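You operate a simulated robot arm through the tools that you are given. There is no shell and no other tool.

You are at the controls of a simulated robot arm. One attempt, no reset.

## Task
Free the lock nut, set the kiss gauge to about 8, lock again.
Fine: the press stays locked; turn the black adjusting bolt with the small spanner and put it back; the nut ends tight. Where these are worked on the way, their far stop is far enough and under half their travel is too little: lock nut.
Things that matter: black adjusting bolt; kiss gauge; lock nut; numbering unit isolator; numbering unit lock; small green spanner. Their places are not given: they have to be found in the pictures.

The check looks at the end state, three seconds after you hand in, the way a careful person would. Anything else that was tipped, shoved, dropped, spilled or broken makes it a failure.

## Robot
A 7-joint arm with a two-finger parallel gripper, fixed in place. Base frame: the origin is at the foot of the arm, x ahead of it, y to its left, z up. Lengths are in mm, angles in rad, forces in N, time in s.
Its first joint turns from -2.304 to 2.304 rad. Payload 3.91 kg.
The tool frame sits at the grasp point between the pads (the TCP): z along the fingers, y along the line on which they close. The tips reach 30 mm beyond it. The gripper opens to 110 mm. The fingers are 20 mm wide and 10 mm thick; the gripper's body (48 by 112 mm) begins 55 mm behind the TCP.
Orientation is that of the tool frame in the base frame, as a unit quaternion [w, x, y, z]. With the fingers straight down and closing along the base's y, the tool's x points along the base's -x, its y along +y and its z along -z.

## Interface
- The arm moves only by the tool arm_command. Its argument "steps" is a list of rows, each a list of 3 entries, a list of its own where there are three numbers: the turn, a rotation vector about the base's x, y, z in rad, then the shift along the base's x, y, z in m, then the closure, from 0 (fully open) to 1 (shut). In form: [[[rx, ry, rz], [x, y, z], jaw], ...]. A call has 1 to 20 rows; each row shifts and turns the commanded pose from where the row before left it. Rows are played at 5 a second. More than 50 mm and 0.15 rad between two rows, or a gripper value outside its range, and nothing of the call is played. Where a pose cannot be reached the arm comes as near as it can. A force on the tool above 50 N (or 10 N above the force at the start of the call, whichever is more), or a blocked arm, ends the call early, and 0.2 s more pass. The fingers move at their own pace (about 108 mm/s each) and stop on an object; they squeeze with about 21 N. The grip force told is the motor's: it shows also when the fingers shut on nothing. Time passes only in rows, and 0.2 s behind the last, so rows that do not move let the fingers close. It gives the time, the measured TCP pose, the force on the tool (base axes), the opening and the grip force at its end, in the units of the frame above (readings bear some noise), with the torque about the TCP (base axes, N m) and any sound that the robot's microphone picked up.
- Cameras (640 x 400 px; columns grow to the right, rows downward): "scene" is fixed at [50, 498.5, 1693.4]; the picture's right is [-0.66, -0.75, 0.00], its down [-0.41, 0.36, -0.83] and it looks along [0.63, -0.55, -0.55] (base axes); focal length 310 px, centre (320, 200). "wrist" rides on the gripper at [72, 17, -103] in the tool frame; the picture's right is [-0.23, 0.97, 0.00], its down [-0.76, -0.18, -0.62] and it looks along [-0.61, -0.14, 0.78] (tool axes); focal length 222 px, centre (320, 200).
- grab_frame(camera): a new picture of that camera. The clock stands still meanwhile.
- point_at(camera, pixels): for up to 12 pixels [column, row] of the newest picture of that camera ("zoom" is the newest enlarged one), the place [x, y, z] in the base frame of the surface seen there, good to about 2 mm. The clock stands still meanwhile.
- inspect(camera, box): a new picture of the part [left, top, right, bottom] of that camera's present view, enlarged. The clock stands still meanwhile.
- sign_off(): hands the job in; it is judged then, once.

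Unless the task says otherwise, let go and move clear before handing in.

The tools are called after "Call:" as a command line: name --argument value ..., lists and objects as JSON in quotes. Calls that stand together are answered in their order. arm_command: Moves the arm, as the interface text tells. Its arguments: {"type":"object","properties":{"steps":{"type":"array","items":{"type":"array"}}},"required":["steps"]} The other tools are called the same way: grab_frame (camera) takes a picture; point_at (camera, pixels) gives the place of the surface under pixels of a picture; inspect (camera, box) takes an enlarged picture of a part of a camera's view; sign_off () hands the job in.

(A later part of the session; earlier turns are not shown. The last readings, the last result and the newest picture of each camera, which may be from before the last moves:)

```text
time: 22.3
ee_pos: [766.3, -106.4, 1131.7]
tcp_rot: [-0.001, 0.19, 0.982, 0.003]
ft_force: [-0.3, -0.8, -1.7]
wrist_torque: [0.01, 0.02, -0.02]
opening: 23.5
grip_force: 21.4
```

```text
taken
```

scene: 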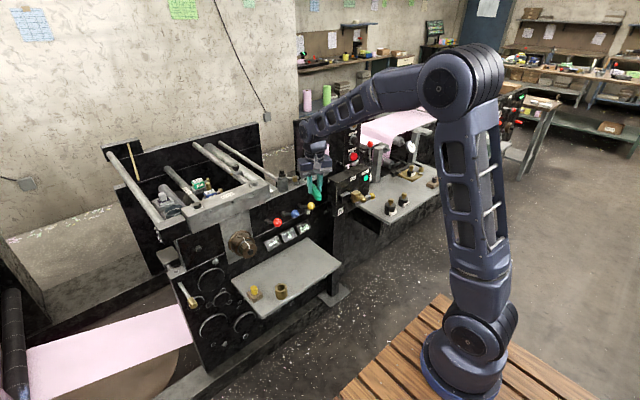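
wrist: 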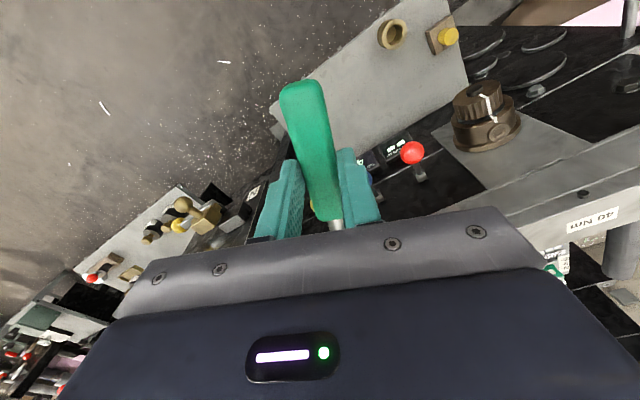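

The spanner points forward and stays fixed in the grip. I'll move to a hover with the ring above the bolt.

Call:
arm_command --steps '[[[0, 0, 0], [0.0327, -0.00303, 0], 1.0], [[0, 0, 0], [0.0327, -0.00303, 0], 1.0], [[0, 0, 0], [0.0327, -0.00303, 0], 1.0], [[0, 0, 0], [0.0327, -0.00303, 0], 1.0], [[0, 0, 0], [0.0327, -0.00303, 0], 1.0], [[0, 0, 0], [0.0327, -0.00303, -0.006], 1.0], [[0, 0, 0], [0, 0, 0], 1.0]]'

Call:
inspect --camera "scene" --box '[262, 150, 322, 195]'

Call:
grab_frame --camera "wrist"

```text
time: 23.9
ee_pos: [961.7, -122.8, 1126.3]
tcp_rot: [-0.001, 0.191, 0.982, 0.003]
ft_force: [0.4, -0.6, -1.7]
wrist_torque: [0.03, -0.01, 0.01]
opening: 23.3
grip_force: 20.5
```

```text
8.89 times, centred on (292, 172) of scene
```

zoom: 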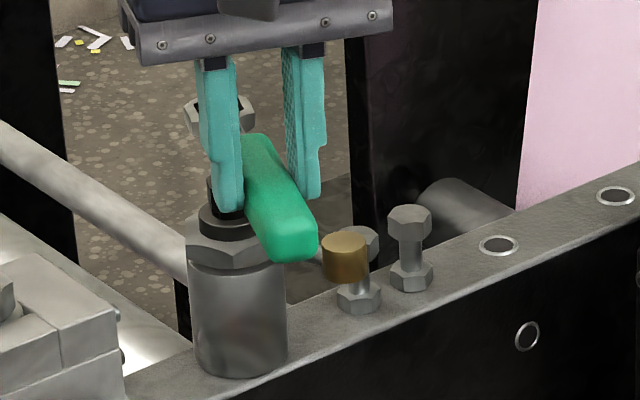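

```text
taken
```

wrist: 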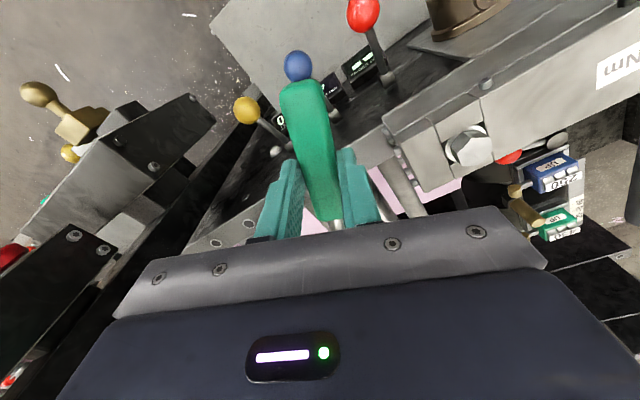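

From the scene camera the ring is hidden behind the finger at zoom (220,115). Engaging 60° further round, with the handle at 218°, will expose the ring to the camera, so I'll orbit there at this safe height.

Call:
arm_command --steps '[[[0, 0, 0.1309], [-0.0038, -0.0116, 0], 1.0], [[0, 0, 0.1309], [-0.0023, -0.012, 0], 1.0], [[0, 0, 0.1309], [-0.0007, -0.0122, 0], 1.0], [[0, 0, 0.1309], [0.0009, -0.0122, 0], 1.0], [[0, 0, 0.1309], [0.0025, -0.012, 0], 1.0], [[0, 0, 0.1309], [0.004, -0.0115, 0], 1.0], [[0, 0, 0.1309], [0.0055, -0.0109, 0], 1.0], [[0, 0, 0.1309], [0.0069, -0.0101, 0], 1.0], [[0, 0, 0], [0, 0, 0], 1.0]]'

Call:
inspect --camera "scene" --box '[262, 150, 322, 195]'

Call:
grab_frame --camera "scene"

```text
time: 25.9
ee_pos: [974.1, -215.8, 1126.3]
tcp_rot: [-0.003, -0.326, 0.945, 0.002]
ft_force: [0.0, 0.0, -2.1]
wrist_torque: [-0.01, 0.05, 0.03]
opening: 23.4
grip_force: 21.7
```

```text
8.89 times, centred on (292, 172) of scene
```

zoom: 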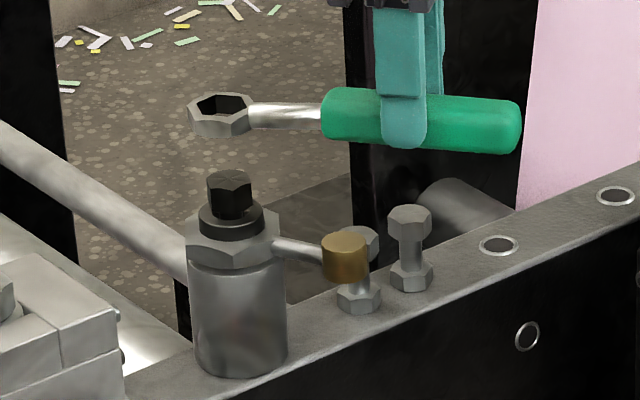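

```text
taken
```

scene: 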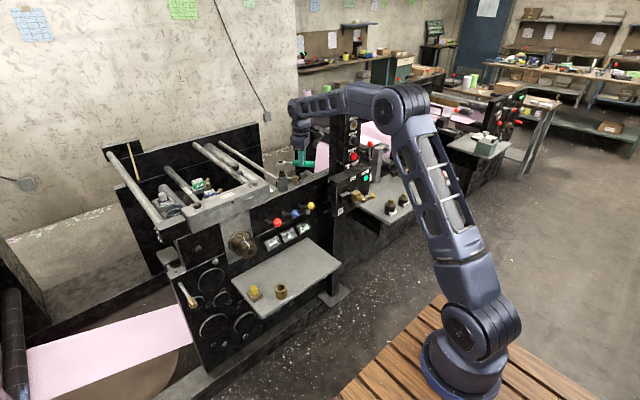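

Now both the ring at zoom (220,112) and the bolt at (228,195) are clearly visible. I'll zoom in and measure the ring's face and the bolt top.

Call:
inspect --camera "scene" --box '[272, 155, 302, 180]'

```text
16.00 times, centred on (287, 168) of scene
```

zoom: 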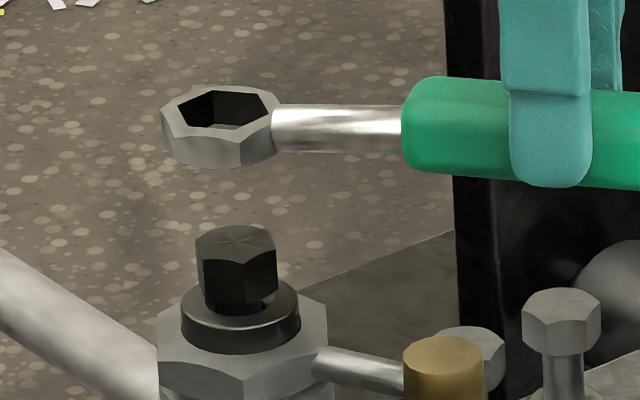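

Call:
point_at --camera "zoom" --pixels '[[169, 118], [190, 95], [230, 88], [264, 95], [273, 112], [245, 134], [208, 137], [180, 127], [195, 150], [250, 148], [340, 115], [460, 95]]'

Call:
point_at --camera "zoom" --pixels '[[236, 242], [200, 240], [236, 229], [270, 236], [268, 252], [240, 260], [208, 255], [215, 285], [258, 285], [445, 350], [240, 350], [350, 358]]'

```text
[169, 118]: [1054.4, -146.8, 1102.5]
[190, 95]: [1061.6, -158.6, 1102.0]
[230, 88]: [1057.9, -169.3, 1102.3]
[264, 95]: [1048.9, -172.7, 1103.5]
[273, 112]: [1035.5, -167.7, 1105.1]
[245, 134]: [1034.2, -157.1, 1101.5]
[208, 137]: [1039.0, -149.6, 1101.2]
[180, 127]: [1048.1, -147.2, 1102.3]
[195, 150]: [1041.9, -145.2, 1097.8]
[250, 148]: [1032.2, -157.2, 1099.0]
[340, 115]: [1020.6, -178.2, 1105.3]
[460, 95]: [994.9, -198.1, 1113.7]
```

```text
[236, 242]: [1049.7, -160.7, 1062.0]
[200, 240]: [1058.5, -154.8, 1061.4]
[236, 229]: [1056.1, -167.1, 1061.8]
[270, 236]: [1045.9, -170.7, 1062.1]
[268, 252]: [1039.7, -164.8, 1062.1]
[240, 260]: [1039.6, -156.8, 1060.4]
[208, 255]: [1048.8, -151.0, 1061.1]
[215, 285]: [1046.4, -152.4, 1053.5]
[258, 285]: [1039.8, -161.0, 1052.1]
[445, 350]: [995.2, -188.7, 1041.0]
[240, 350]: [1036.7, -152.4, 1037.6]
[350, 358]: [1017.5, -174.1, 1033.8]
```

The ring centre is about (1048.0,-159.8) and the bolt about (1048.1,-160.9), so alignment is within roughly 1 mm. I'll zoom further to compare the two hex orientations directly.

Call:
inspect --camera "scene" --box '[280, 166, 292, 176]'

Call:
inspect --camera "scene" --box '[275, 157, 287, 167]'

```text
16.00 times, centred on (286, 171) of scene
```

zoom: 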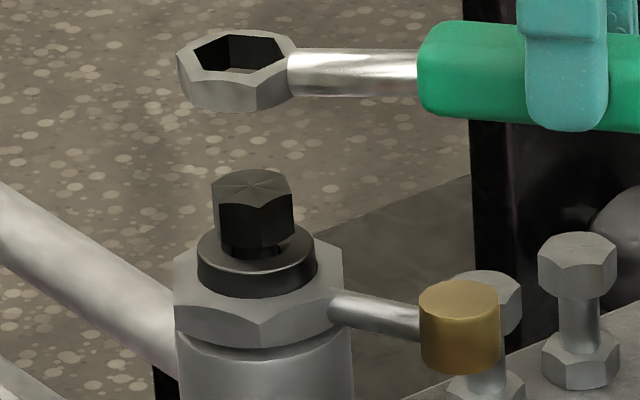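

```text
16.00 times, centred on (281, 162) of scene
```

zoom: 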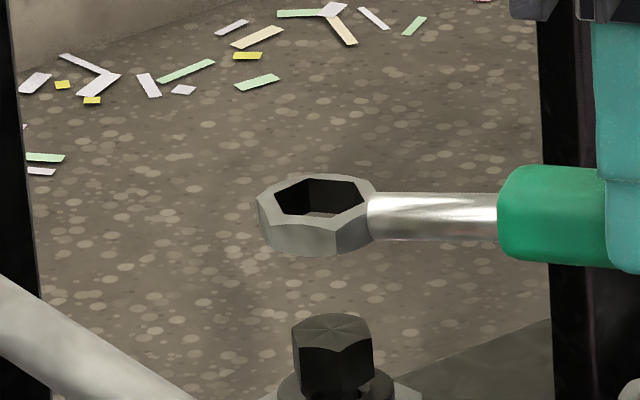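

Both hexes match at about 38° mod 60°. I'll apply a 1 mm correction in -y, descend to just above the bolt and re-check.

Call:
arm_command --steps '[[[0, 0, 0], [0.0001, -0.001, -0.01], 1.0], [[0, 0, 0], [0, 0, -0.01], 1.0], [[0, 0, 0], [0, 0, -0.005], 1.0], [[0, 0, 0], [0, 0, 0], 1.0]]'

Call:
inspect --camera "scene" --box '[278, 162, 300, 180]'

```text
time: 26.9
ee_pos: [975.2, -218.0, 1101.9]
tcp_rot: [-0.003, -0.326, 0.945, 0.002]
ft_force: [-0.7, 0.0, -2.0]
wrist_torque: [-0.04, -0.02, -0.02]
opening: 23.6
grip_force: 21.0
```

```text
16.00 times, centred on (289, 171) of scene
```

zoom: 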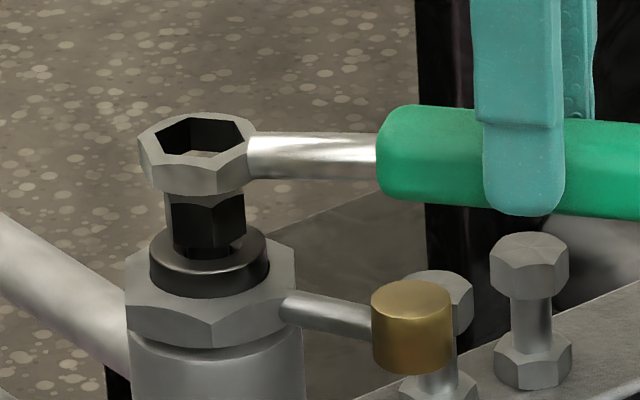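

The ring sits just above the bolt at zoom (200,150). I'll measure the ring face against the bolt edges once more.

Call:
point_at --camera "zoom" --pixels '[[147, 145], [165, 124], [205, 117], [238, 124], [250, 145], [222, 163], [184, 166], [155, 158], [168, 215], [243, 215], [205, 225], [186, 225]]'

Call:
point_at --camera "zoom" --pixels '[[145, 150], [172, 120], [195, 118], [225, 120], [243, 128], [230, 162], [205, 166], [170, 163], [175, 240], [236, 240], [213, 200], [213, 215]]'

```text
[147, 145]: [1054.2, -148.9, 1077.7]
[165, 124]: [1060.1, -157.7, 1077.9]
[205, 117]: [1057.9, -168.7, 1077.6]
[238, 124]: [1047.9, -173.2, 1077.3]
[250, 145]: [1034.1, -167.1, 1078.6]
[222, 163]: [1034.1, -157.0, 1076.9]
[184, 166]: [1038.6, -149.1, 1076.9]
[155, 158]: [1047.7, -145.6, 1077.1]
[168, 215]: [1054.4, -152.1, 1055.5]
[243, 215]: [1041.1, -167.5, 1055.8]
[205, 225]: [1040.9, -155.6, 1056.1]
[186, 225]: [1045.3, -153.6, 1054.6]
```

```text
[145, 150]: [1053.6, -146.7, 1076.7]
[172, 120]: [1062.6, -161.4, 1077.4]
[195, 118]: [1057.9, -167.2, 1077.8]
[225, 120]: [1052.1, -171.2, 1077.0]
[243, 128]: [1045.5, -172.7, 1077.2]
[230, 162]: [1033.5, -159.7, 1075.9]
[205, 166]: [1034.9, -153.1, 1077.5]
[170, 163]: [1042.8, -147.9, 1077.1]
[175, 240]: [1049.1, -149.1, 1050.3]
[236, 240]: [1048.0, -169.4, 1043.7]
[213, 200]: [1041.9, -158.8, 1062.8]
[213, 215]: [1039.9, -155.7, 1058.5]
```

The margins look tight, at about ±0.7 mm, so I want the silhouette edges to sub-millimetre accuracy. I'll sample across the ring and bolt edges to find the depth jumps.

Call:
point_at --camera "zoom" --pixels '[[132, 155], [134, 155], [136, 155], [138, 155], [140, 155], [142, 155], [246, 184], [249, 184], [252, 184], [255, 184], [258, 184], [261, 184]]'

Call:
point_at --camera "zoom" --pixels '[[161, 215], [163, 215], [165, 215], [167, 215], [169, 215], [171, 215], [240, 215], [242, 215], [244, 215], [246, 215], [248, 215], [250, 215]]'

```text
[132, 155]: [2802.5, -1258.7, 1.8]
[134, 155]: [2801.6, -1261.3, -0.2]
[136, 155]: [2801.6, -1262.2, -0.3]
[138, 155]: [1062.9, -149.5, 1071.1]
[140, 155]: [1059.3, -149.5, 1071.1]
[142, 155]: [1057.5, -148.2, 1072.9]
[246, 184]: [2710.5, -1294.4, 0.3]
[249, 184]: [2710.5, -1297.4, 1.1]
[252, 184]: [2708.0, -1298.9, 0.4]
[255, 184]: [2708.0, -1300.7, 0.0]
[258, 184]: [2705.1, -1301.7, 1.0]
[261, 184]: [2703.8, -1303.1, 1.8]
```

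```text
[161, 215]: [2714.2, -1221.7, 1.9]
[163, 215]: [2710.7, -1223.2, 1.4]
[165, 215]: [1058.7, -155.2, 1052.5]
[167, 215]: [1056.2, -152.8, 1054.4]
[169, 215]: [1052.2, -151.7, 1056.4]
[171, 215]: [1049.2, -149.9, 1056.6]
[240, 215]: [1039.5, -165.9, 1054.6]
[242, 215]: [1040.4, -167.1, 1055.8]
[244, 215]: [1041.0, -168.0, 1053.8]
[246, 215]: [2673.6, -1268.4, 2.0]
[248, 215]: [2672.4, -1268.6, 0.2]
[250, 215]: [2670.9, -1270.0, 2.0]
```

Call:
point_at --camera "zoom" --pixels '[[148, 147], [150, 147], [152, 147], [154, 147], [156, 147], [158, 147], [238, 141], [240, 141], [242, 141], [244, 141], [246, 141], [248, 141]]'

Call:
point_at --camera "zoom" --pixels '[[240, 172], [243, 172], [246, 172], [249, 172], [252, 172], [255, 172], [236, 188], [232, 190], [228, 192], [220, 195], [210, 197], [200, 197]]'

```text
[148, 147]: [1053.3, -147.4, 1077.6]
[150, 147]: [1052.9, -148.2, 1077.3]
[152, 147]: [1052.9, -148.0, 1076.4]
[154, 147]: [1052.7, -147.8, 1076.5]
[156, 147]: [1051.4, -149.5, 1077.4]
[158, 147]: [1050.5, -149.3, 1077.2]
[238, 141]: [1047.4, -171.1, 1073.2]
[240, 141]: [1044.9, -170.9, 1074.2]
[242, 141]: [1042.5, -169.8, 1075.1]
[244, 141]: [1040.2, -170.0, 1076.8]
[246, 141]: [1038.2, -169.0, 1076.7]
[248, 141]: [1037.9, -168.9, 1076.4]
```

```text
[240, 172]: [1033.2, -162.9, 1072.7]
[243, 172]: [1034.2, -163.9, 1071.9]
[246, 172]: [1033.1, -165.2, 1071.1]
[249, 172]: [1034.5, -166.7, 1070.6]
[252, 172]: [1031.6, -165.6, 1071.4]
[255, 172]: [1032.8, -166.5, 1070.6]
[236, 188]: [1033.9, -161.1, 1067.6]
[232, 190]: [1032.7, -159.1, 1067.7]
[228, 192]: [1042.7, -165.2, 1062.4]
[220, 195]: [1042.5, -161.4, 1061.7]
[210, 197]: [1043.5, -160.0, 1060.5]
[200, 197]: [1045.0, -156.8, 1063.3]
```

Call:
point_at --camera "zoom" --pixels '[[160, 140], [157, 140], [154, 140], [151, 140], [160, 144], [157, 144], [154, 144], [163, 144], [166, 144], [150, 136], [155, 136], [160, 136]]'

Call:
point_at --camera "zoom" --pixels '[[236, 148], [238, 148], [240, 148], [242, 148], [244, 148], [234, 152], [236, 152], [238, 152], [240, 152], [218, 153], [218, 156], [218, 159]]'

Call:
inspect --camera "scene" --box '[266, 160, 296, 178]'

```text
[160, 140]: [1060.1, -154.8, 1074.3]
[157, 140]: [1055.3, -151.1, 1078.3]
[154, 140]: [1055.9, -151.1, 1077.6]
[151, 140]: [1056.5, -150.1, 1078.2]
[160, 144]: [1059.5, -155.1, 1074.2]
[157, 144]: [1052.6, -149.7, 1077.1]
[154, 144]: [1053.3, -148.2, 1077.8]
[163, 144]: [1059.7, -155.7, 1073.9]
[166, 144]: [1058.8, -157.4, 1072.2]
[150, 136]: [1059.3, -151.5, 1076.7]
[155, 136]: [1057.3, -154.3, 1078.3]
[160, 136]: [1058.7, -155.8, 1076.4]
```

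```text
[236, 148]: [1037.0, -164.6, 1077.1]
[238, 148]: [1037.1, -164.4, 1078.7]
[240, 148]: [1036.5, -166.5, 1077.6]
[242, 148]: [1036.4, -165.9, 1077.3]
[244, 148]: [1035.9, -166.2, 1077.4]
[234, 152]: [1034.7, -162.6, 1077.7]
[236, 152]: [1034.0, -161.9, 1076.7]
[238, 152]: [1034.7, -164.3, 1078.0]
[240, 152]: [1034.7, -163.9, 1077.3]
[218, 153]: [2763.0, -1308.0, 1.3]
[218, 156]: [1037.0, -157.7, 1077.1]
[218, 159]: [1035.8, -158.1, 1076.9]
```

```text
16.00 times, centred on (281, 169) of scene
```

zoom: 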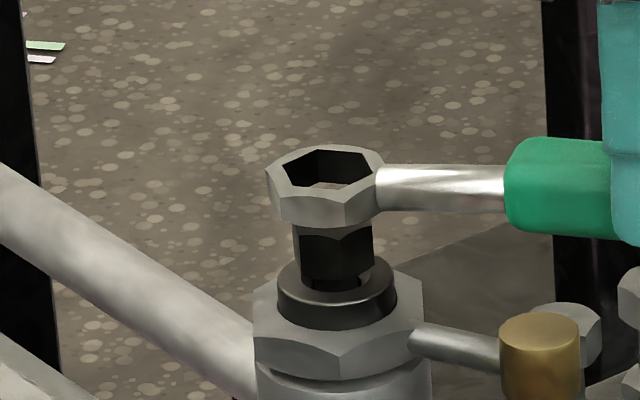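

The hole spans columns 158 to 243 and the bolt spans 164 to 245, so after perspective the lateral alignment is about 0.5 mm. I'll sample the bolt's side faces densely to pin down its hex angle.

Call:
point_at --camera "zoom" --pixels '[[294, 245], [297, 245], [300, 245], [304, 245], [310, 245], [316, 245], [322, 245], [328, 245], [334, 245], [340, 245], [346, 245], [352, 245]]'

Call:
point_at --camera "zoom" --pixels '[[296, 250], [301, 250], [307, 250], [313, 250], [319, 250], [325, 250], [331, 250], [337, 250], [343, 250], [349, 250], [360, 250], [370, 250]]'

Call:
point_at --camera "zoom" --pixels '[[356, 245], [360, 245], [364, 245], [367, 245], [369, 245], [371, 245], [355, 255], [365, 255], [345, 255], [335, 255], [325, 255], [305, 255]]'

```text
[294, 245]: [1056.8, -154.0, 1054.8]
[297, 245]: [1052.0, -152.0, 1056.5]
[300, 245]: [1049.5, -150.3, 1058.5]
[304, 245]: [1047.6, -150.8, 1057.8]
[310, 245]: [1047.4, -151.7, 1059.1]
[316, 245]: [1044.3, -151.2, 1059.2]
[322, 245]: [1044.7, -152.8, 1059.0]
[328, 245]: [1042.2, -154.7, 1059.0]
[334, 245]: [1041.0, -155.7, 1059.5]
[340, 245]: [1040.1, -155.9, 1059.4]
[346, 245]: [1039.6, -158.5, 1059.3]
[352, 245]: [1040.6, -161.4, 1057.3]
```

```text
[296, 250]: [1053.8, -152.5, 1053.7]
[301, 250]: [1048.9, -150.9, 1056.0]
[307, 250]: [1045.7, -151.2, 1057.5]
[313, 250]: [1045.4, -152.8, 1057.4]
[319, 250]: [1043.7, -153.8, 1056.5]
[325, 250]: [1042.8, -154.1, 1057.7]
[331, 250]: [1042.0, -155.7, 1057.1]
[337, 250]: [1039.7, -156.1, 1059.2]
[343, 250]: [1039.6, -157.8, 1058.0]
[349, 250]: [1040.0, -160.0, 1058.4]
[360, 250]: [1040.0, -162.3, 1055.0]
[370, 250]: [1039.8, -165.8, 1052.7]
```

```text
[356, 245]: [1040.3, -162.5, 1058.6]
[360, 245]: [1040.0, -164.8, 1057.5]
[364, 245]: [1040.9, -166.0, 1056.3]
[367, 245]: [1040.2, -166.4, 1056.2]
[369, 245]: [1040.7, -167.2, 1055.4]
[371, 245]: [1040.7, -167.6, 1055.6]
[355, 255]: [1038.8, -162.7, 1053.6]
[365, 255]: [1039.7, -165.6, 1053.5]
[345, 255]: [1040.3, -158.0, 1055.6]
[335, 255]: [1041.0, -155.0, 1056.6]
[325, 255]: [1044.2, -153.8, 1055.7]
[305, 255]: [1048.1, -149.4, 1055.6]
```

The bolt faces give corners at about 34–36° mod 60° and a centre near (1050,-161). I'll sample the ring's outer faces the same way, so both are measured with the same method.

Call:
point_at --camera "zoom" --pixels '[[267, 192], [269, 193], [272, 195], [275, 198], [280, 202], [286, 206], [292, 210], [300, 212], [308, 213], [316, 213], [324, 213], [332, 213]]'

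Call:
point_at --camera "zoom" --pixels '[[340, 213], [346, 211], [352, 208], [358, 206], [364, 204], [370, 202], [376, 202], [380, 202], [355, 215], [345, 218], [330, 220], [300, 205]]'

```text
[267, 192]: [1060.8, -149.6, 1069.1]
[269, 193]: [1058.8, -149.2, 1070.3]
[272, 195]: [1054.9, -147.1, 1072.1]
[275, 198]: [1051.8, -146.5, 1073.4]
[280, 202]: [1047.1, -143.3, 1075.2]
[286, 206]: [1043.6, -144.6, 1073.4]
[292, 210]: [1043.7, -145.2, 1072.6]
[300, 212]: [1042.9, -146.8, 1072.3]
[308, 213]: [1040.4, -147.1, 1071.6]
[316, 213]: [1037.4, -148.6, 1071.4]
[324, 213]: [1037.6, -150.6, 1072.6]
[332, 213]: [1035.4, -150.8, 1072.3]
```

```text
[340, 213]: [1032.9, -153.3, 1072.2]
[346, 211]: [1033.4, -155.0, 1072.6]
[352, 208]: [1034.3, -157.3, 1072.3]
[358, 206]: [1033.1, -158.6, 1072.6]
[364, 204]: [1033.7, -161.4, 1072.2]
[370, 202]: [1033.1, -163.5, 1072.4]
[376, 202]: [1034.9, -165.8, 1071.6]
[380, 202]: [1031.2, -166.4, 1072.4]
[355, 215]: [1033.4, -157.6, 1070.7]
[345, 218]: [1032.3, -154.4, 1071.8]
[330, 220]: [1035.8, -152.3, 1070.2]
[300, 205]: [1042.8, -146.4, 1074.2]
```

In matching measurements the ring centre is about (1047.7,-159.9) and the bolt about (1050.0,-161.3), with hex angles agreeing within about 2°. I'll shift by (+2.0,-1.1) mm and check again.

Call:
arm_command --steps '[[[0, 0, 0], [0.00195, -0.0011, 0], 1.0], [[0, 0, 0], [0, 0, 0], 1.0]]'

Call:
inspect --camera "scene" --box '[266, 160, 296, 178]'

Call:
point_at --camera "zoom" --pixels '[[268, 191], [271, 193], [275, 197], [279, 201], [286, 205], [292, 209], [300, 211], [308, 212], [316, 212], [324, 212], [332, 212], [338, 212]]'

Call:
point_at --camera "zoom" --pixels '[[342, 212], [346, 210], [352, 207], [358, 205], [364, 203], [370, 202], [376, 202], [348, 214], [354, 212], [360, 210], [366, 207], [372, 205]]'

```text
time: 27.5
ee_pos: [977.2, -218.7, 1102.5]
tcp_rot: [-0.002, -0.325, 0.946, 0.002]
ft_force: [-0.3, 0.2, -1.6]
wrist_torque: [0.0, 0.02, 0.01]
opening: 23.5
grip_force: 21.3
```

```text
16.00 times, centred on (281, 169) of scene
```

zoom: 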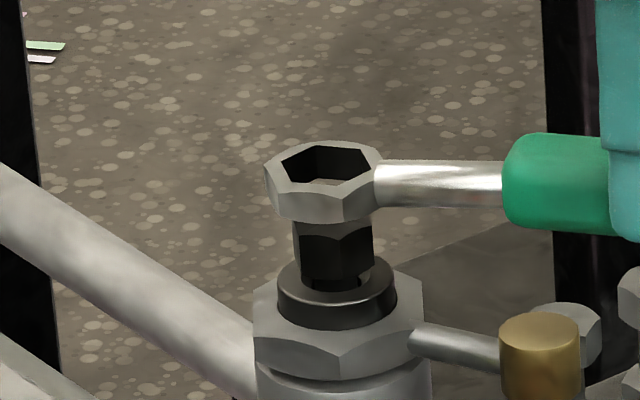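

```text
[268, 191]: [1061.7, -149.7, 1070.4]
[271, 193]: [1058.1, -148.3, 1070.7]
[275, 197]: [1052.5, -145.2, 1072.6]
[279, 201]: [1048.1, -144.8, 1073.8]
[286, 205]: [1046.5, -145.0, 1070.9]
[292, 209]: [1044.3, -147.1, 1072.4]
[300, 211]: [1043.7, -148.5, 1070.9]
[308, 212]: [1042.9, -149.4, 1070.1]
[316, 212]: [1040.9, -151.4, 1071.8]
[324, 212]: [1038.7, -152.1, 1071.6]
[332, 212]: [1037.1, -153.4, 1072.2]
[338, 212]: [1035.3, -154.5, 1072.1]
```

```text
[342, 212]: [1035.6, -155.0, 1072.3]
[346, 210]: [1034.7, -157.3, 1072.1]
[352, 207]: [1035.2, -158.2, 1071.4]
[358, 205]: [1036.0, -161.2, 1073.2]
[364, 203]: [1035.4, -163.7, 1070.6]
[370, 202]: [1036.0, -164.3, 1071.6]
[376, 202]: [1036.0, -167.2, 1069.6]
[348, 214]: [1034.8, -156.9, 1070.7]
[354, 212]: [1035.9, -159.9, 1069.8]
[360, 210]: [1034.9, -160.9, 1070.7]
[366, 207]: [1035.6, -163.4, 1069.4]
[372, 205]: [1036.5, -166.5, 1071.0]
```

With the ring's measured size, the ring is laterally aligned but about 1 mm too far from the camera. I'll correct that by (-0.75,+0.65) mm and lower gently, watching the vertical force for contact.

Call:
arm_command --steps '[[[0, 0, 0], [-0.00075, 0.00065, -0.003], 1.0], [[0, 0, 0], [0, 0, -0.003], 1.0], [[0, 0, 0], [0, 0, -0.002], 1.0], [[0, 0, 0], [0, 0, 0], 1.0]]'

Call:
inspect --camera "scene" --box '[266, 160, 296, 178]'

```text
time: 28.5
ee_pos: [976.2, -217.7, 1093.9]
tcp_rot: [-0.003, -0.325, 0.946, 0.002]
ft_force: [-1.0, -0.1, -1.0]
wrist_torque: [0.01, -0.02, 0.02]
opening: 23.5
grip_force: 21.0
```

```text
16.00 times, centred on (281, 169) of scene
```

zoom: 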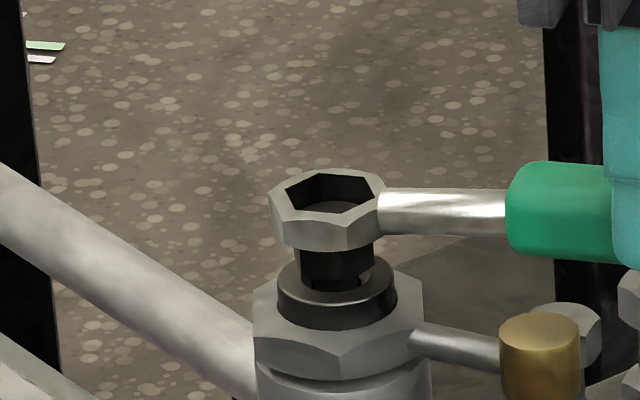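

The bolt top is now visible inside the ring's hole at (330,208), with no contact force yet. I'll continue lowering in small steps.

Call:
arm_command --steps '[[[0, 0, 0], [0, 0, -0.0015], 1.0], [[0, 0, 0], [0, 0, -0.0015], 1.0], [[0, 0, 0], [0, 0, 0], 1.0]]'

Call:
inspect --camera "scene" --box '[266, 160, 296, 178]'

```text
time: 29.3
ee_pos: [977.3, -219.1, 1092.7]
tcp_rot: [-0.002, -0.326, 0.945, 0.002]
ft_force: [0.1, -1.0, -1.6]
wrist_torque: [0.02, 0.03, 0.0]
opening: 23.4
grip_force: 21.6
```

```text
16.00 times, centred on (281, 169) of scene
```

zoom: 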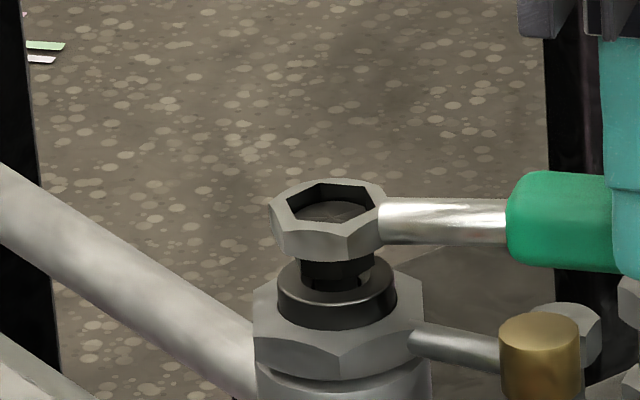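

The ring is slipping over the bolt head with no resistance. I'll lower about 7 mm more for full engagement while staying above the collar.

Call:
arm_command --steps '[[[0, 0, 0], [0, 0, -0.002], 1.0], [[0, 0, 0], [0, 0, -0.002], 1.0], [[0, 0, 0], [0, 0, -0.0015], 1.0], [[0, 0, 0], [0, 0, -0.0015], 1.0], [[0, 0, 0], [0, 0, 0], 1.0]]'

Call:
inspect --camera "scene" --box '[266, 160, 296, 178]'

Call:
inspect --camera "scene" --box '[260, 215, 320, 255]'

```text
time: 30.5
ee_pos: [975.0, -217.1, 1084.1]
tcp_rot: [-0.003, -0.326, 0.945, 0.002]
ft_force: [-7.3, -5.7, 8.0]
wrist_torque: [0.2, -0.26, -0.02]
opening: 23.5
grip_force: 20.8
```

```text
16.00 times, centred on (281, 169) of scene
```

zoom: 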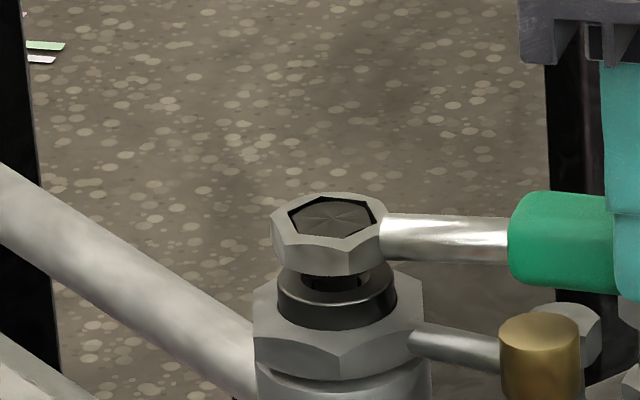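

```text
10.00 times, centred on (290, 235) of scene
```

zoom: 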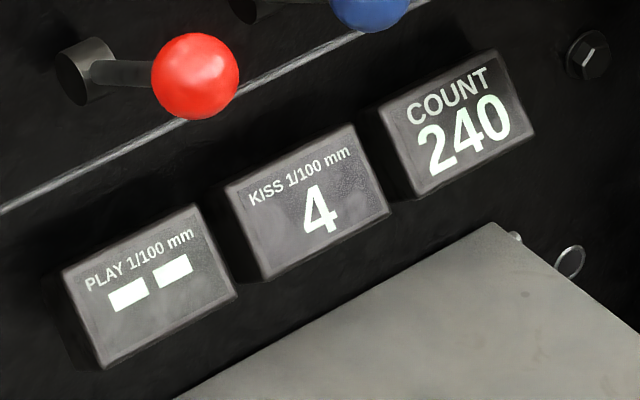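

The ring is fully seated, with the bolt top flush in it at (332,217), and the gauge reads 4. I'll turn a small amount clockwise and check the gauge for direction.

Call:
arm_command --steps '[[[0, 0, 0], [-0.0004, -0.0003, 0], 1.0], [[0, 0, -0.0873], [-0.00473, 0.00663, 0], 1.0], [[0, 0, -0.0873], [-0.00414, 0.00702, 0], 1.0], [[0, 0, 0], [0, 0, 0], 1.0]]'

Call:
inspect --camera "scene" --box '[266, 160, 296, 178]'

Call:
inspect --camera "scene" --box '[260, 215, 320, 255]'

```text
time: 31.5
ee_pos: [967.7, -204.0, 1083.7]
tcp_rot: [-0.002, -0.242, 0.97, 0.003]
ft_force: [-13.4, -7.1, 3.9]
wrist_torque: [-0.17, 0.19, -0.04]
opening: 23.8
grip_force: 21.0
```

```text
16.00 times, centred on (281, 169) of scene
```

zoom: 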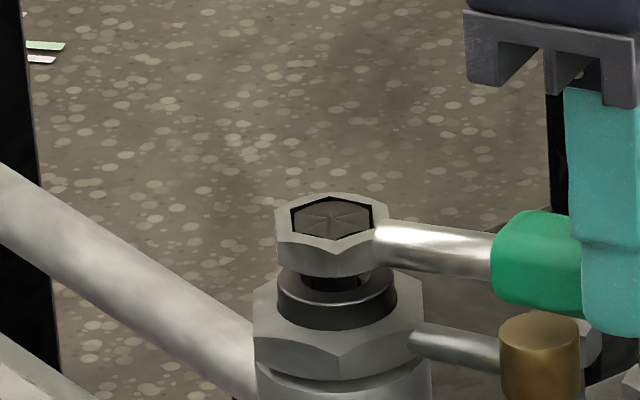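

```text
10.00 times, centred on (290, 235) of scene
```

zoom: 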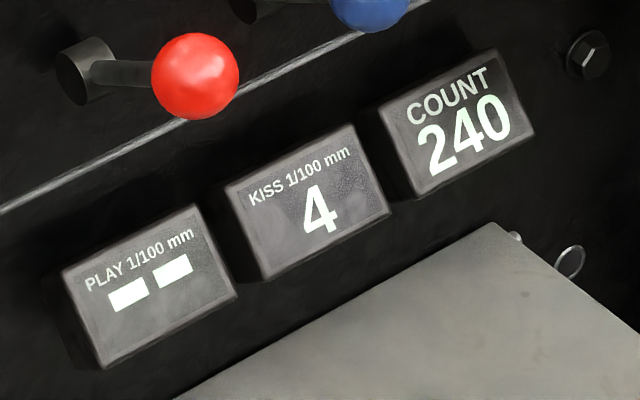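

The bolt turned with the spanner by about 9° and the gauge still reads 4. I'll ease the radial load and keep turning clockwise.

Call:
arm_command --steps '[[[0, 0, 0], [-0.0007, -0.0004, 0], 1.0], [[0, 0, -0.0873], [-0.00351, 0.00736, 0], 1.0], [[0, 0, -0.0873], [-0.00285, 0.00763, 0], 1.0], [[0, 0, 0], [0, 0, 0], 1.0]]'

Call:
inspect --camera "scene" --box '[266, 160, 296, 178]'

Call:
inspect --camera "scene" --box '[260, 215, 320, 255]'

```text
time: 32.5
ee_pos: [960.3, -188.6, 1084.4]
tcp_rot: [-0.002, -0.157, 0.988, 0.003]
ft_force: [2.9, -1.8, 0.5]
wrist_torque: [-0.1, -0.07, -0.16]
opening: 23.5
grip_force: 21.3
```

```text
16.00 times, centred on (281, 169) of scene
```

zoom: 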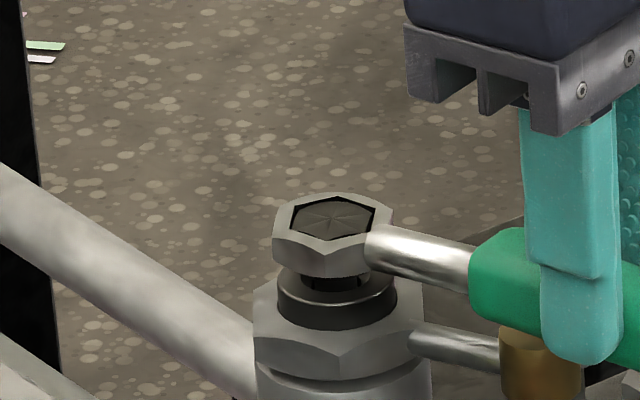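

```text
10.00 times, centred on (290, 235) of scene
```

zoom: 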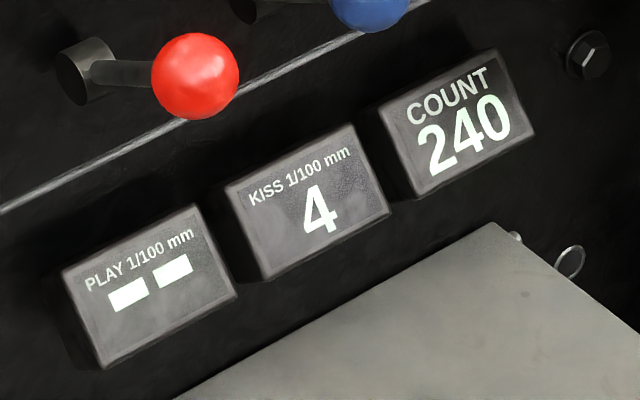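

The yaw has turned 20° and the ring and bolt are moving together, but the gauge still shows 4. I'll continue clockwise and check again.

Call:
arm_command --steps '[[[0, 0, -0.0873], [-0.00218, 0.00785, 0], 1.0], [[0, 0, -0.0873], [-0.00148, 0.00801, 0], 1.0], [[0, 0, 0], [0, 0, 0], 1.0]]'

Call:
inspect --camera "scene" --box '[266, 160, 296, 178]'

Call:
inspect --camera "scene" --box '[260, 215, 320, 255]'

```text
time: 33.3
ee_pos: [958.4, -173.0, 1083.2]
tcp_rot: [-0.002, -0.07, 0.998, 0.003]
ft_force: [7.4, 1.7, -3.4]
wrist_torque: [-0.05, 0.16, 0.1]
opening: 23.7
grip_force: 21.2
```

```text
16.00 times, centred on (281, 169) of scene
```

zoom: 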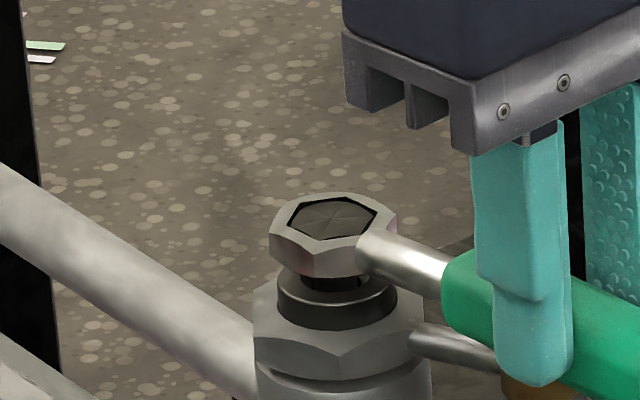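

```text
10.00 times, centred on (290, 235) of scene
```

zoom: 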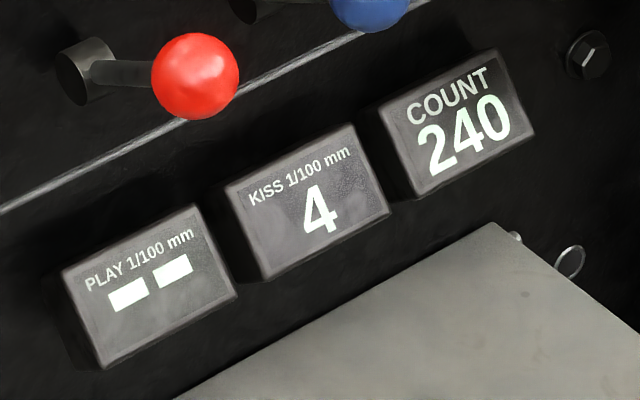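

Still 4 after 30°. The scale may be coarse or there may be backlash, so I'll continue to the 158° position.

Call:
arm_command --steps '[[[0, 0, -0.0873], [-0.00078, 0.00811, 0], 1.0], [[0, 0, -0.0873], [-7e-05, 0.00815, 0], 1.0], [[0, 0, -0.0873], [0.00064, 0.00812, 0], 1.0], [[0, 0, 0], [0, 0, 0], 1.0]]'

Call:
inspect --camera "scene" --box '[260, 215, 320, 255]'

Call:
inspect --camera "scene" --box '[262, 155, 302, 180]'

```text
time: 34.3
ee_pos: [956.4, -148.7, 1083.5]
tcp_rot: [0.0, 0.061, 0.998, 0.003]
ft_force: [9.8, -0.6, 0.1]
wrist_torque: [-0.04, -0.34, 0.21]
opening: 23.7
grip_force: 20.9
```

```text
10.00 times, centred on (290, 235) of scene
```

zoom: 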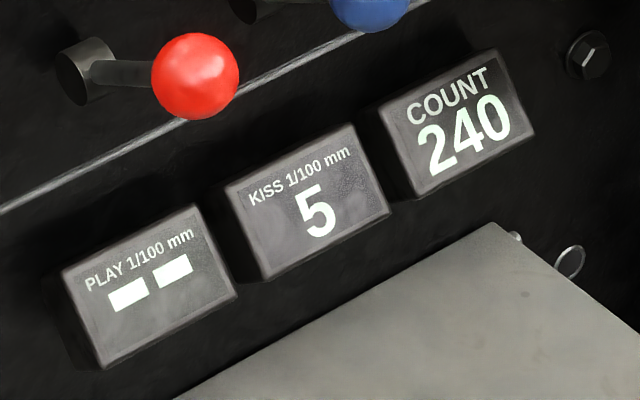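

```text
16.00 times, centred on (282, 168) of scene
```

zoom: 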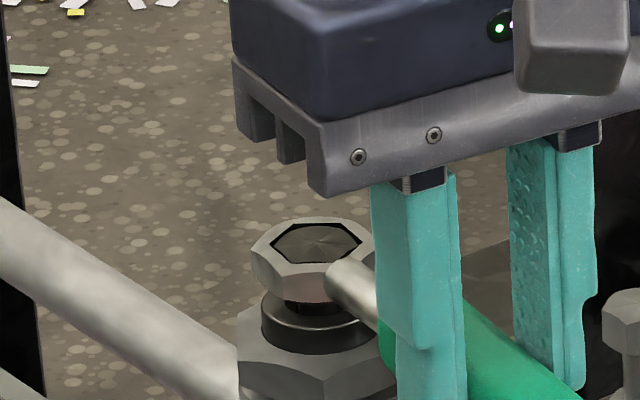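

The gauge moved to 5 after about 45° clockwise, so clockwise is right and more turning is needed. Before sweeping further toward +y I'll check the height of the block and its hex bolt at scene (254,184).

Call:
grab_frame --camera "scene"

Call:
point_at --camera "scene" --pixels '[[254, 181], [254, 185], [260, 187], [266, 187], [265, 193], [250, 190], [240, 187], [271, 180], [268, 178]]'

Call:
inspect --camera "scene" --box '[235, 140, 315, 200]'

```text
taken
```

scene: 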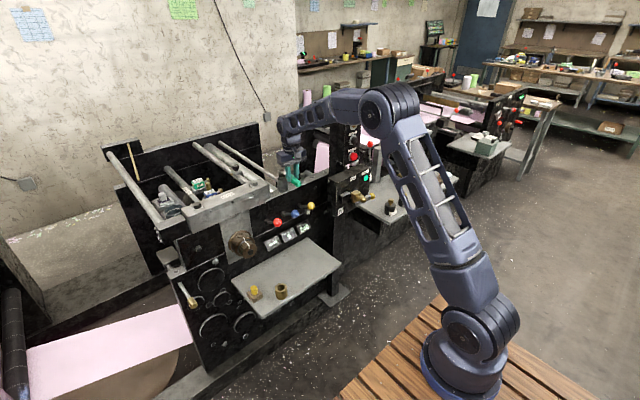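

```text
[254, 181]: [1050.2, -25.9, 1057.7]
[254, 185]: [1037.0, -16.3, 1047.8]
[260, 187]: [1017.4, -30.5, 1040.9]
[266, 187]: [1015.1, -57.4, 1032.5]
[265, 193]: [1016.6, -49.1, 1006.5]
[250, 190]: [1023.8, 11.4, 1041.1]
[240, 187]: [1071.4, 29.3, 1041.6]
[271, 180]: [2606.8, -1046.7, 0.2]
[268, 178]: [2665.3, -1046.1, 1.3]
```

```text
6.67 times, centred on (275, 170) of scene
```

zoom: 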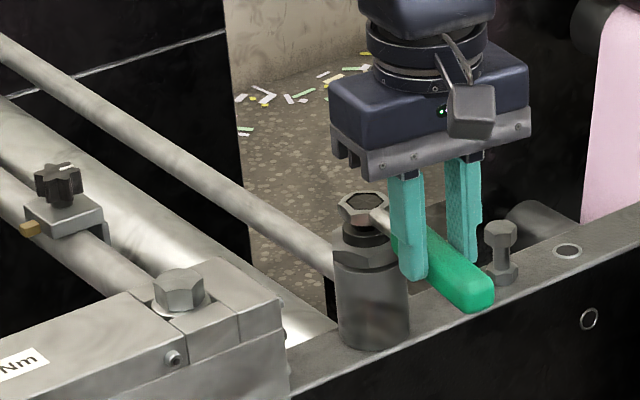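

The block's hex bolt top is at z≈1058 near (1048,-22), so the handle mustn't sweep past about 112°. I'll continue clockwise in stages with a slight radial correction.

Call:
arm_command --steps '[[[0, 0, 0], [0.0005, 0, 0], 1.0], [[0, 0, -0.0873], [0.00134, 0.00804, 0], 1.0], [[0, 0, -0.0873], [0.00204, 0.00789, 0], 1.0], [[0, 0, -0.0873], [0.00272, 0.00768, 0], 1.0], [[0, 0, 0], [0, 0, 0], 1.0]]'

Call:
inspect --camera "scene" --box '[260, 215, 320, 255]'

```text
time: 35.5
ee_pos: [962.2, -126.3, 1084.4]
tcp_rot: [-0.001, 0.191, 0.981, 0.003]
ft_force: [-2.0, 2.3, -2.4]
wrist_torque: [0.17, 0.35, 0.16]
opening: 23.7
grip_force: 21.1
```

```text
10.00 times, centred on (290, 235) of scene
```

zoom: 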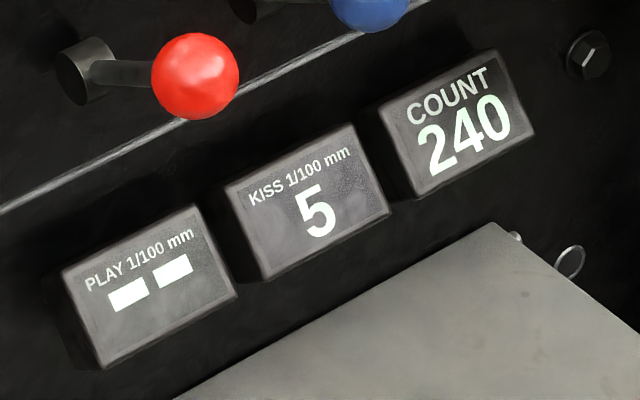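

The gauge reads 5 at 60° of turning. I'll carry on clockwise in 10° stages to learn the scale.

Call:
arm_command --steps '[[[0, 0, -0.0873], [0.00338, 0.00741, 0], 1.0], [[0, 0, -0.0873], [0.00401, 0.00709, 0], 1.0], [[0, 0, 0], [0, 0, 0], 1.0]]'

Call:
inspect --camera "scene" --box '[260, 215, 320, 255]'

Call:
arm_command --steps '[[[0, 0, -0.0873], [0.00462, 0.00672, 0], 1.0], [[0, 0, -0.0873], [0.00518, 0.00629, 0], 1.0], [[0, 0, 0], [0, 0, 0], 1.0]]'

Call:
inspect --camera "scene" --box '[260, 215, 320, 255]'

Call:
inspect --camera "scene" --box '[235, 140, 315, 200]'

```text
time: 36.3
ee_pos: [970.4, -111.0, 1084.0]
tcp_rot: [0.0, 0.275, 0.962, 0.003]
ft_force: [-8.7, 6.4, -4.9]
wrist_torque: [0.41, 0.74, -0.01]
opening: 23.9
grip_force: 21.5
```

```text
10.00 times, centred on (290, 235) of scene
```

zoom: 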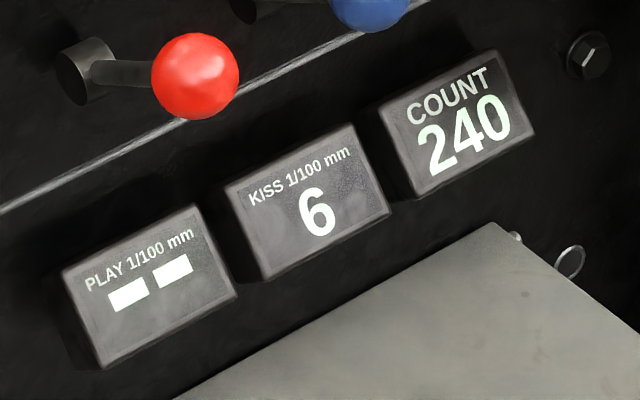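

```text
time: 37.1
ee_pos: [980.4, -97.3, 1084.4]
tcp_rot: [0.0, 0.359, 0.933, 0.004]
ft_force: [-13.2, 12.6, 1.8]
wrist_torque: [0.31, 0.33, 0.09]
opening: 23.6
grip_force: 20.7
```

```text
10.00 times, centred on (290, 235) of scene
```

zoom: 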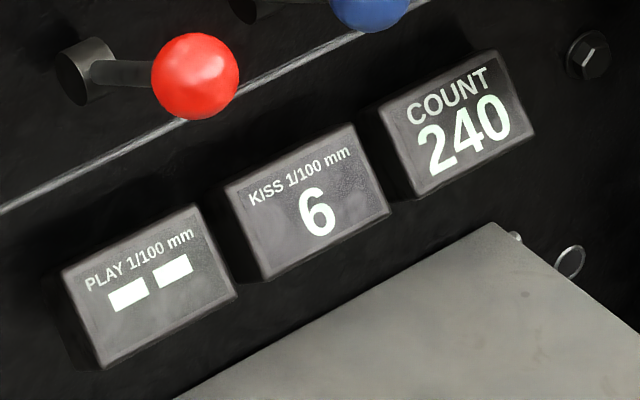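

```text
6.67 times, centred on (275, 170) of scene
```

zoom: 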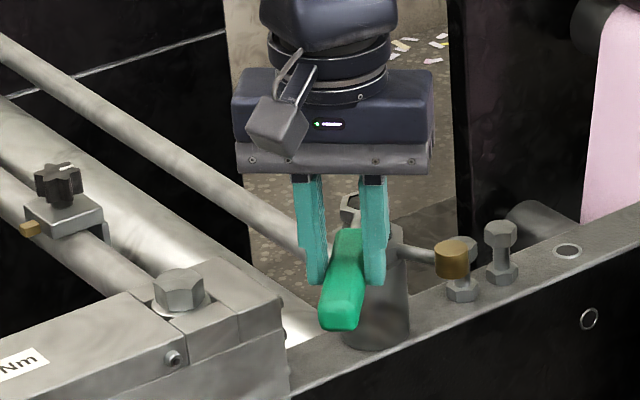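

The gauge shows 6 at 70° and 80° of turning, so the scale is about 30° per unit and 8 should come after roughly 140° in total. I'll ease the radial load outward, then go on to 118°.

Call:
arm_command --steps '[[[0, 0, 0], [-0.0007, 0.0006, 0], 1.0], [[0, 0, -0.0873], [0.00571, 0.00581, 0], 1.0], [[0, 0, -0.0873], [0.0062, 0.00529, 0], 1.0], [[0, 0, 0], [0, 0, 0], 1.0]]'

Call:
inspect --camera "scene" --box '[260, 215, 320, 255]'

Call:
inspect --camera "scene" --box '[235, 140, 315, 200]'

```text
time: 38.1
ee_pos: [990.7, -86.4, 1084.6]
tcp_rot: [0.001, 0.439, 0.899, 0.004]
ft_force: [-3.2, 5.5, 3.5]
wrist_torque: [-0.07, -0.09, 0.13]
opening: 23.6
grip_force: 20.4
```

```text
10.00 times, centred on (290, 235) of scene
```

zoom: 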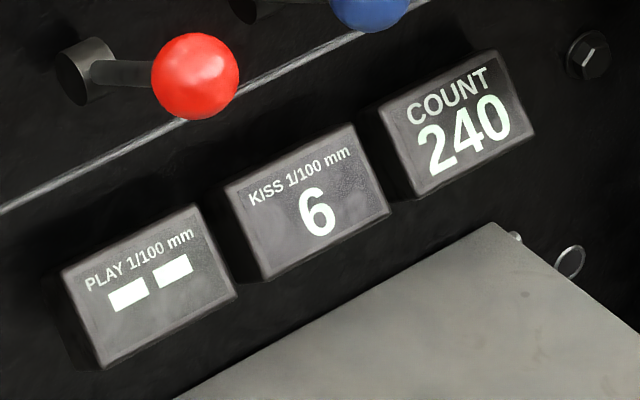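

```text
6.67 times, centred on (275, 170) of scene
```

zoom: 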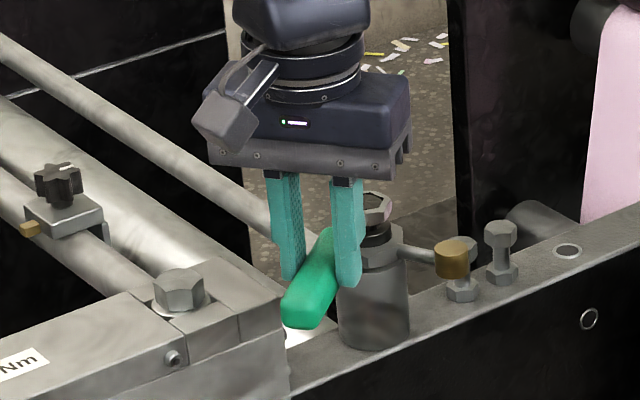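

The gauge reads 6 at 90° of turning. The handle is near the block's side, so I'll back off about 3° to unload the ring, then lift it off and re-seat it 60° further back.

Call:
arm_command --steps '[[[0, 0, 0.0262], [-0.0019, -0.0015, 0], 1.0], [[0, 0, 0.0262], [-0.0019, -0.0016, 0], 1.0], [[0, 0, 0], [0, 0, 0], 1.0]]'

Call:
inspect --camera "scene" --box '[260, 215, 320, 255]'

```text
time: 38.9
ee_pos: [989.0, -89.8, 1083.0]
tcp_rot: [0.0, 0.415, 0.91, 0.003]
ft_force: [2.9, 4.4, 6.3]
wrist_torque: [-0.28, -0.41, 0.47]
opening: 23.8
grip_force: 20.9
```

```text
10.00 times, centred on (290, 235) of scene
```

zoom: 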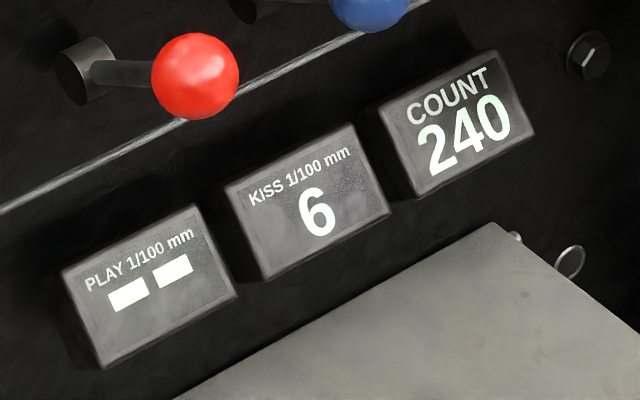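

The load is low and the reading is steady. I'll lift 22 mm straight up to clear the bolt.

Call:
arm_command --steps '[[[0, 0, 0], [0, 0, 0.004], 1.0], [[0, 0, 0], [0, 0, 0.006], 1.0], [[0, 0, 0], [0, 0, 0.006], 1.0], [[0, 0, 0], [0, 0, 0.006], 1.0], [[0, 0, 0], [0, 0, 0], 1.0]]'

Call:
inspect --camera "scene" --box '[262, 155, 302, 180]'

```text
time: 40.1
ee_pos: [987.2, -89.7, 1105.5]
tcp_rot: [-0.001, 0.415, 0.91, 0.003]
ft_force: [-0.4, 0.2, -1.0]
wrist_torque: [0.02, 0.04, 0.02]
opening: 23.3
grip_force: 20.9
```

```text
16.00 times, centred on (282, 168) of scene
```

zoom: 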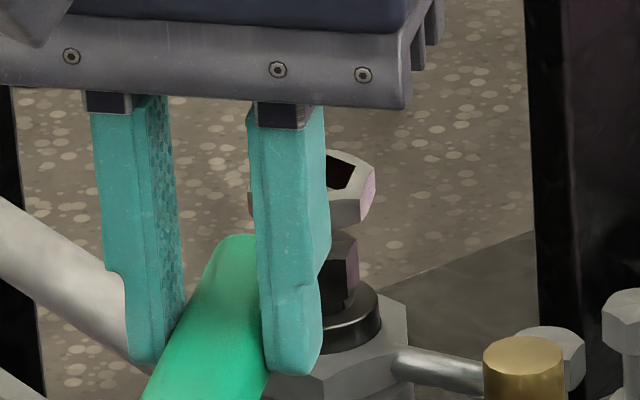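

The ring is lifted clear above the bolt. I'll orbit +60° around the bolt axis to handle direction 191°.

Call:
arm_command --steps '[[[0, 0, 0.1309], [-0.00867, -0.0086, 0], 1.0], [[0, 0, 0.1309], [-0.00748, -0.00966, 0], 1.0], [[0, 0, 0.1309], [-0.00616, -0.01056, 0], 1.0], [[0, 0, 0.1309], [-0.00472, -0.01126, 0], 1.0], [[0, 0, 0.1309], [-0.00322, -0.01179, 0], 1.0], [[0, 0, 0.1309], [-0.00164, -0.0121, 0], 1.0], [[0, 0, 0.1309], [0.0003, -0.0126, 0], 1.0], [[0, 0, 0.1309], [0.0019, -0.0125, 0], 1.0], [[0, 0, 0], [0, 0, 0], 1.0]]'

Call:
inspect --camera "scene" --box '[266, 160, 296, 178]'

```text
time: 42.1
ee_pos: [956.5, -177.8, 1104.5]
tcp_rot: [-0.002, -0.096, 0.995, 0.002]
ft_force: [0.2, 0.1, -1.6]
wrist_torque: [-0.01, 0.01, 0.03]
opening: 23.6
grip_force: 20.7
```

```text
16.00 times, centred on (281, 169) of scene
```

zoom: 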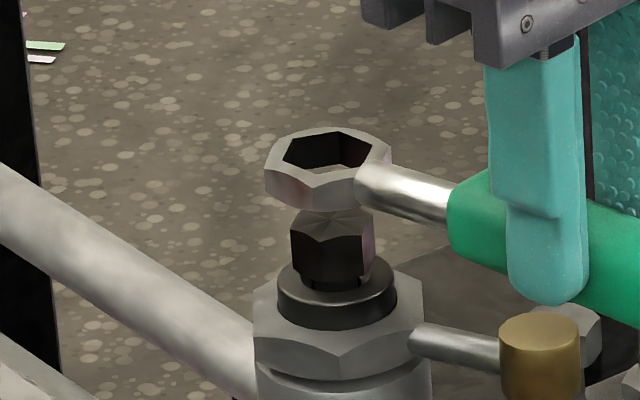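

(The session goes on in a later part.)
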